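You operate a simulated robot arm through the tools that you are given. There is no shell and no other tool. Be economical: measure what you need, move in short steps, check, and stop when the job is done.

You are at the controls of a simulated robot arm. One attempt, no reset.

JOB
Take the plug from the wooden table and put it on the dark tray.
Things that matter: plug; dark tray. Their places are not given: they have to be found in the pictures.

Only the result counts: the job must be done as asked and must still hold three seconds after the hand-in. Knocking over, shifting, dropping, spilling or breaking anything else fails it.

ROBOT AND FRAMES
A 7-joint arm with a two-finger parallel gripper, fixed in place. Base frame: the origin is at the foot of the arm, x ahead of it, y to its left, z up; the work surface is at about z = 0. Units: mm, rad, N and s.
With the tool pointing down near the work surface it reaches from about 240 to 620 mm from the base axis. Its first joint turns from -1.152 to 1.152 rad. Payload 2.6 kg.
The tool frame sits at the grasp point between the pads (the TCP): z along the fingers, y along the line on which they close. The tips reach 30 mm beyond it. Largest opening 94 mm; finger width 28, thickness 10; the body of the gripper, 50 by 96 mm, starts 55 mm behind the TCP.
Orientation is that of the tool frame in the base frame, as [roll, pitch, yaw] about the fixed x, y, z axes, in that order (R = Rz(yaw) Ry(pitch) Rx(roll)). With the fingers straight down and closing along the base's y, the tool's x points along the base's -x, its y along +y and its z along -z.

CONTROLS
- The arm moves only by the tool servo_tool. Its argument "commands" is a list of rows, each an object of numbers (a shift or turn left out is 0, a gripper value left out holds the last): "dx", "dy", "dz": the shift along the tool's x, y, z in units of 40 mm (1.0 is 40 mm); "wx", "wy", "wz": the turn, a rotation vector about the tool's x, y, z in units of 5 degrees (1.0 is 5 degrees); "grip": the opening, from 0 (shut) to 1 (fully open). In form: [{"dx": .., "dy": .., "dz": .., "wx": .., "wy": .., "wz": .., "grip": ..}, ...]. A call has 1 to 10 rows; each row shifts and turns the commanded pose from where the row before left it, along the tool's axes as they then stand. A call with a number of a shift or a turn outside -1 to 1 is refused whole. Each row takes 0.2 s and may step no farther than 50 mm and 0.15 rad from the row before; otherwise, or with a gripper value out of range, the whole call is refused. Where a pose cannot be reached the arm comes as near as it can. A force on the tool above 40 N (or 10 N above the force at the start of the call, whichever is more), or a blocked arm, ends the call early, and 0.2 s more pass. The fingers move at their own pace (about 72 mm/s each) and stop on an object; they squeeze with about 41 N. The grip force told is the motor's: it shows also when the fingers shut on nothing. Time passes only in rows, and 0.2 s behind the last, so rows that do not move let the fingers close. It gives the time, the measured TCP pose, the force on the tool (base axes), the opening and the grip force at its end, in the units of the frame above (readings bear some noise).
- Cameras (640 x 400 px; columns grow to the right, rows downward): "scene" is fixed at [17.8, 420.7, 560.5]; the picture's right is [-0.90, -0.44, 0.00], its down [-0.27, 0.55, -0.79] and it looks along [0.35, -0.71, -0.61] (base axes); focal length 315 px, centre (320, 200). "wrist" rides on the gripper at [-37, 0, -58] in the tool frame; the picture's right is [0.00, -1.00, 0.00], its down [0.97, 0.00, -0.24] and it looks along [0.24, 0.00, 0.97] (tool axes); focal length 218 px, centre (320, 200).
- capture(camera): a new picture of that camera. No time passes.
- pixel_to_xyz(camera, pixels): there is no depth. For up to 12 entries [column, row, z] of the newest picture of that camera ("zoom" is the newest enlarged one), the place [x, y] in the base frame at which the ray of that pixel passes the height z, good to about 2 mm. No time passes.
- zoom(camera, box): a new picture of the part [left, top, right, bottom] of that camera's present view, enlarged. No time passes.
- sign_off(): hands the job in; it is judged then, once.

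Go step by step. Measure first, check grasps and placings, and put right what went wrong. The budget is 60 turns and 22 pictures, counting those below and the enlarged ones. Unless the task says otherwise, let go and move clear before handing in, and close with one line.

The tools are called by a JSON object that holds its "name" and its "arguments". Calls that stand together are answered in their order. servo_tool: Moves the arm, as the interface text tells. Its arguments: {"type":"object","properties":{"commands":{"type":"array"}},"required":["commands"]} The other tools are called the same way: capture (camera) takes a picture; pixel_to_xyz (camera, pixels) gives the place at which the rays of pixels pass given heights; zoom (camera, box) takes an enlarged picture of a part of a camera's view; sign_off () hands the job in.

At the start:

```text
time_s: 0.0
tool_pos: [425.8, 29.1, 313.5]
ee_rot: [-3.141, -0.001, 3.142]
contact_force: [0.2, -0.2, 0.0]
gripper_width: 94.2
finger_force: 0.1
```

scene: 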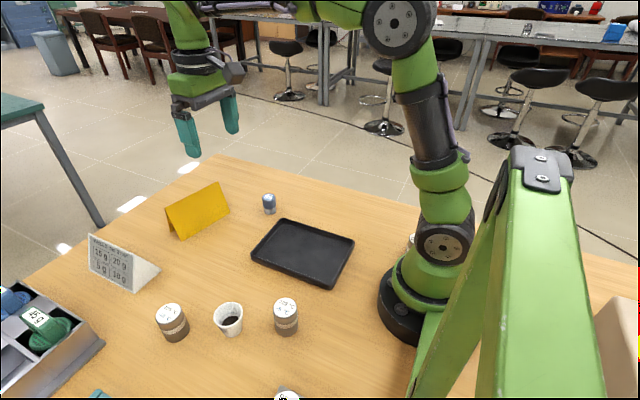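
wrist: 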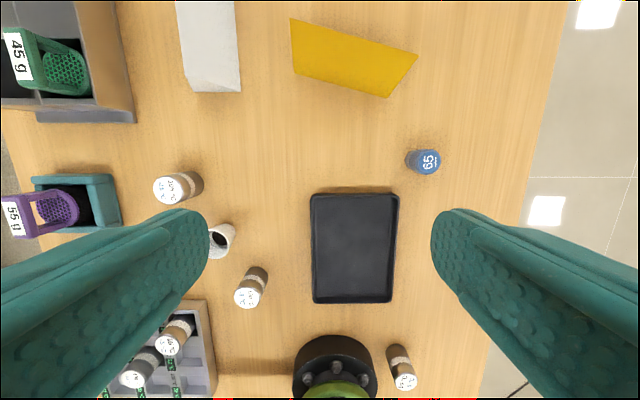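

The blue item near wrist pixel (423,161) and the capped cylinders are candidates for the plug, and the tray is at (355,248). I'll zoom in to identify them.

{"name": "zoom", "arguments": {"camera": "wrist", "box": [380, 130, 460, 190]}}

{"name": "zoom", "arguments": {"camera": "scene", "box": [140, 170, 320, 350]}}

{"name": "zoom", "arguments": {"camera": "wrist", "box": [0, 0, 280, 400]}}

```text
6.67 times, centred on (420, 160) of wrist
```

zoom: 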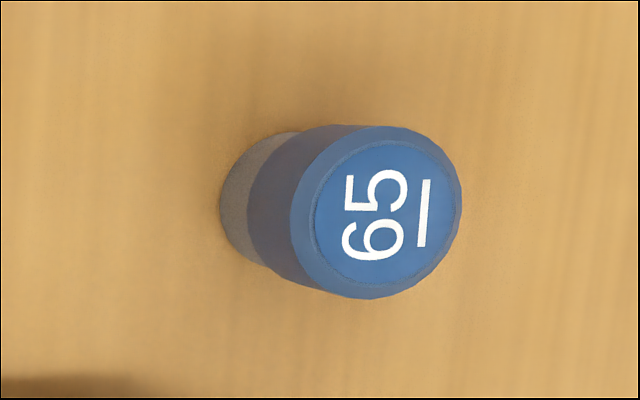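

```text
2.22 times, centred on (230, 260) of scene
```

zoom: 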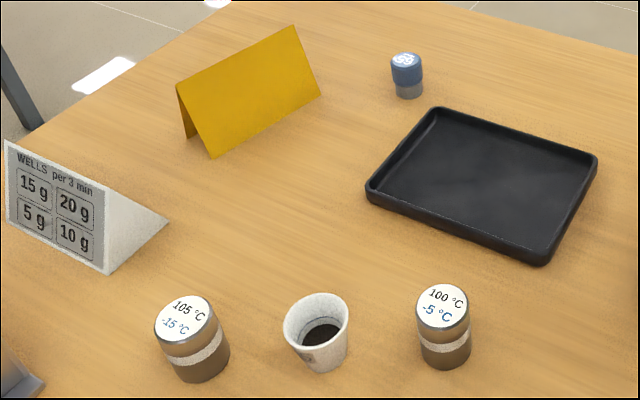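

```text
1.00 times, centred on (140, 200) of wrist
```

zoom: 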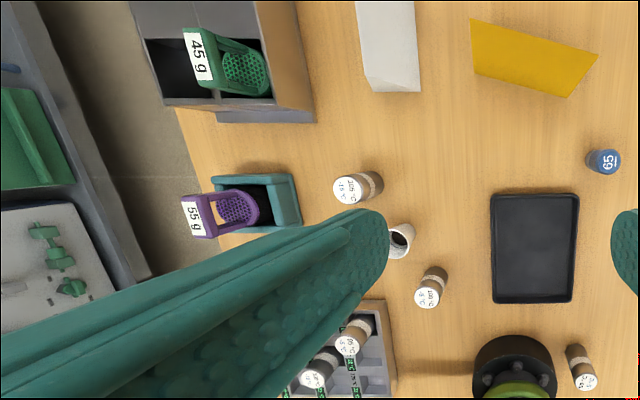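

The blue "65" piece is the only plug-like object (scene (269,203)). I'll triangulate its top and base from both cameras, and the tray corners.

{"name": "pixel_to_xyz", "arguments": {"camera": "wrist", "pixels": [[429.3, 161.8, 30], [429.3, 161.8, 40], [429.3, 161.8, 50], [413, 160, 0], [429, 174, 40], [429, 149, 40], [312, 196, 10], [398, 196, 10], [392, 302, 10], [314, 302, 10]]}}

{"name": "pixel_to_xyz", "arguments": {"camera": "scene", "pixels": [[269, 197.5, 30], [269, 197.5, 40], [269, 197.5, 50], [270, 211, 0], [282, 221, 10], [354, 240, 10], [331, 287, 10], [251, 254, 10]]}}

{"name": "zoom", "arguments": {"camera": "scene", "box": [250, 185, 290, 225]}}

```text
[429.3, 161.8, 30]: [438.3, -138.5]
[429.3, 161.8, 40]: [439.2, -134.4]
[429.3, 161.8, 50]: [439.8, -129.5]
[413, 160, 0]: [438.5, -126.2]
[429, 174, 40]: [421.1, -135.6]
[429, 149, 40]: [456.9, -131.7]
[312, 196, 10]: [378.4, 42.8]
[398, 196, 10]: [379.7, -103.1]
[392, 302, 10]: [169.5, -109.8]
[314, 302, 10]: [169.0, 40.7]
```

```text
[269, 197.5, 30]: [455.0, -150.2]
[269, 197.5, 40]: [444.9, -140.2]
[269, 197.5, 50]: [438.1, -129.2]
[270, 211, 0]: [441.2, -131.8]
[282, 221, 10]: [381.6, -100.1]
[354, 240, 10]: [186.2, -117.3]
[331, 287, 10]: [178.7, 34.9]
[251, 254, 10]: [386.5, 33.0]
```

```text
10.00 times, centred on (270, 205) of scene
```

zoom: 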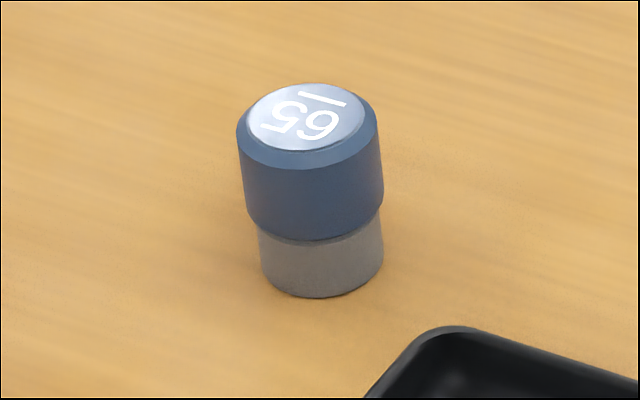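

The plug stands at about (439,-130), about 48 high and 35 wide. The tray spans about x 180–384, y -105–38. I'll move above the plug and descend partway, then look.

{"name": "servo_tool", "arguments": {"commands": [{"dy": -0.8, "dx": -0.066, "grip": 0.8}, {"dy": -0.8, "dx": -0.066}, {"dy": -0.8, "dx": -0.066}, {"dy": -0.8, "dx": -0.066}, {"dy": -0.78, "dx": -0.066}, {"dz": 1}, {"dz": 1}, {"dz": 1}, {"dz": 1}, {}]}}

{"name": "capture", "arguments": {"camera": "wrist"}}

```text
time_s: 2.2
tool_pos: [440.0, -128.3, 151.8]
ee_rot: [-3.141, 0.001, -3.141]
contact_force: [0.8, 0.9, 0.9]
gripper_width: 75.3
finger_force: 0.1
```

```text
15 pictures are left
```

wrist: 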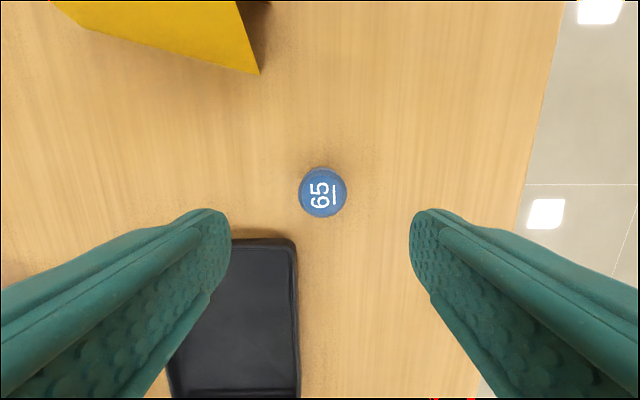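

{"name": "pixel_to_xyz", "arguments": {"camera": "wrist", "pixels": [[323, 192, 48], [323, 168, 48], [323, 217, 48], [299, 192, 48], [347, 192, 48], [235, 240, 12], [295, 240, 12]]}}

```text
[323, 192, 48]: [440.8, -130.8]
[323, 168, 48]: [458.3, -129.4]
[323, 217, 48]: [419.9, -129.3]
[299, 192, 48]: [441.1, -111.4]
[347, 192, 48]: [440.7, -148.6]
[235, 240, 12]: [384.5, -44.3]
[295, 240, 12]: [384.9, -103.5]
```

The plug centre at (323,192) is (440,-130), right under the gripper. I'll descend to z≈38 and close.

{"name": "servo_tool", "arguments": {"commands": [{"dz": 0.8, "dy": -0.04}, {"dz": 0.8}, {"dz": 0.7}, {"dz": 0.54}, {}, {"grip": 0.3}, {}, {}, {}]}}

```text
time_s: 4.2
tool_pos: [439.3, -131.6, 38.9]
ee_rot: [3.141, 0.0, 3.141]
contact_force: [0.0, -0.8, -0.7]
gripper_width: 36.4
finger_force: 40.5
```

The gripper holds at 36.4 mm with 40 N. I'll lift and check.

{"name": "servo_tool", "arguments": {"commands": [{"dz": -0.3}, {"dz": -0.5}, {"dz": -0.7}, {"dz": -0.5}, {}]}}

{"name": "zoom", "arguments": {"camera": "scene", "box": [210, 130, 330, 230]}}

```text
time_s: 5.4
tool_pos: [438.7, -132.5, 121.6]
ee_rot: [3.141, 0.0, -3.139]
contact_force: [-0.4, 0.0, -1.2]
gripper_width: 36.6
finger_force: 40.8
```

```text
4.00 times, centred on (270, 180) of scene
```

zoom: 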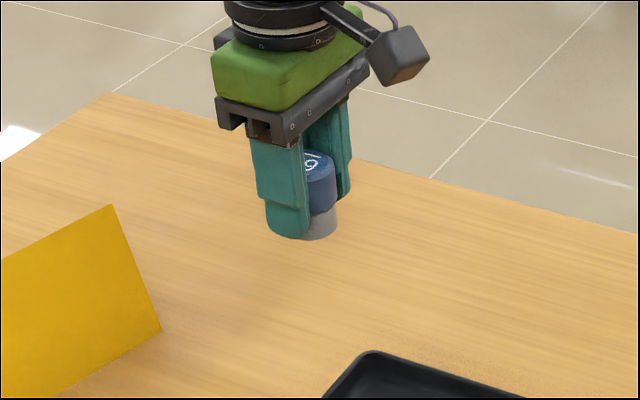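

The whole plug is in the gripper. I'll carry it over the tray to about (310,-34) and lower partway.

{"name": "servo_tool", "arguments": {"commands": [{"dx": 0.54, "dy": 0.41}, {"dx": 0.54, "dy": 0.41}, {"dx": 0.54, "dy": 0.41}, {"dx": 0.54, "dy": 0.41}, {"dx": 0.54, "dy": 0.41}, {"dx": 0.54, "dy": 0.41}, {}, {"dz": 0.7}, {"dz": 0.7}, {}]}}

{"name": "capture", "arguments": {"camera": "scene"}}

```text
time_s: 7.6
tool_pos: [307.8, -33.5, 65.1]
ee_rot: [-3.142, -0.001, -3.141]
contact_force: [0.0, -0.1, -0.3]
gripper_width: 36.6
finger_force: 41.3
```

```text
13 pictures are left
```

scene: 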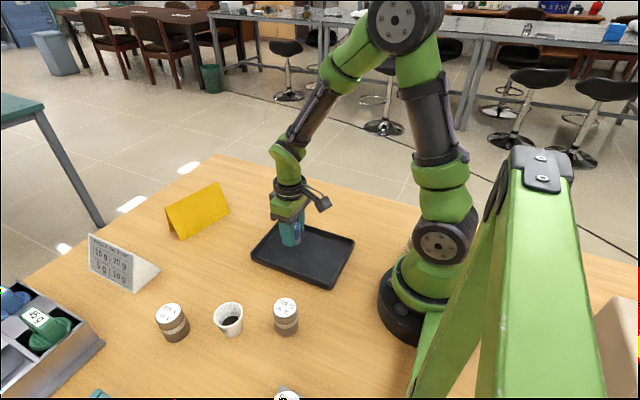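

The plug is over the tray with its base about 26 mm up. I'll lower in small steps while watching the force.

{"name": "servo_tool", "arguments": {"commands": [{"dz": 0.25}, {"dz": 0.15}, {"dz": 0.08}, {}]}}

{"name": "servo_tool", "arguments": {"commands": [{"dz": 0.025}, {"dz": 0.025}, {}]}}

```text
time_s: 8.6
tool_pos: [311.0, -33.9, 44.6]
ee_rot: [3.14, -0.001, -3.141]
contact_force: [-0.6, 0.0, -0.1]
gripper_width: 36.7
finger_force: 40.7
```

```text
time_s: 9.4
tool_pos: [310.7, -32.6, 44.5]
ee_rot: [-3.141, 0.003, -3.141]
contact_force: [-3.6, -2.3, 17.8]
gripper_width: 36.6
finger_force: 41.2
```

The force rose to 17.8 N at z≈44, so the plug is on the tray floor. I'll back off slightly, open the fingers gently and rise.

{"name": "servo_tool", "arguments": {"commands": [{"dz": -0.025}, {}, {"grip": 0.45}, {"grip": 0.6}, {"grip": 0.65}, {}, {}]}}

{"name": "servo_tool", "arguments": {"commands": [{"dz": -0.4}, {"dz": -0.7}, {"dz": -1}, {"dz": -1}, {"dz": -1}, {}]}}

{"name": "capture", "arguments": {"camera": "wrist"}}

{"name": "capture", "arguments": {"camera": "scene"}}

```text
time_s: 11.0
tool_pos: [308.0, -32.5, 43.8]
ee_rot: [-3.141, -0.001, -3.141]
contact_force: [0.0, 0.3, -0.7]
gripper_width: 60.9
finger_force: 0.0
```

```text
time_s: 12.4
tool_pos: [310.3, -31.9, 207.7]
ee_rot: [3.141, 0.001, 3.141]
contact_force: [-0.6, 0.2, -0.4]
gripper_width: 61.2
finger_force: 0.1
```

```text
12 pictures are left
```

wrist: 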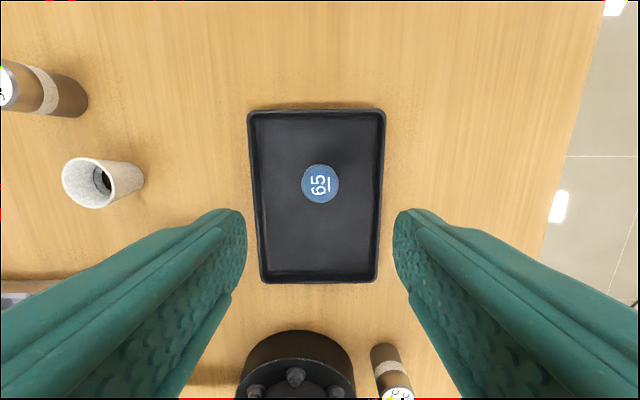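

```text
11 pictures are left
```

scene: 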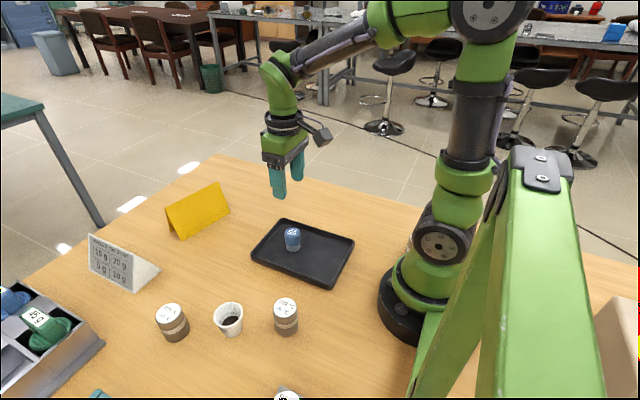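

The plug stands upright on the tray (wrist (320,184), scene (293,239)), nothing else has moved and the gripper is clear. I'll hand in.

{"name": "sign_off", "arguments": {}}

```text
The job is handed in.
```

The plug (the blue "65" piece) is standing upright on the dark tray, released with the gripper clear, and the job is handed in.
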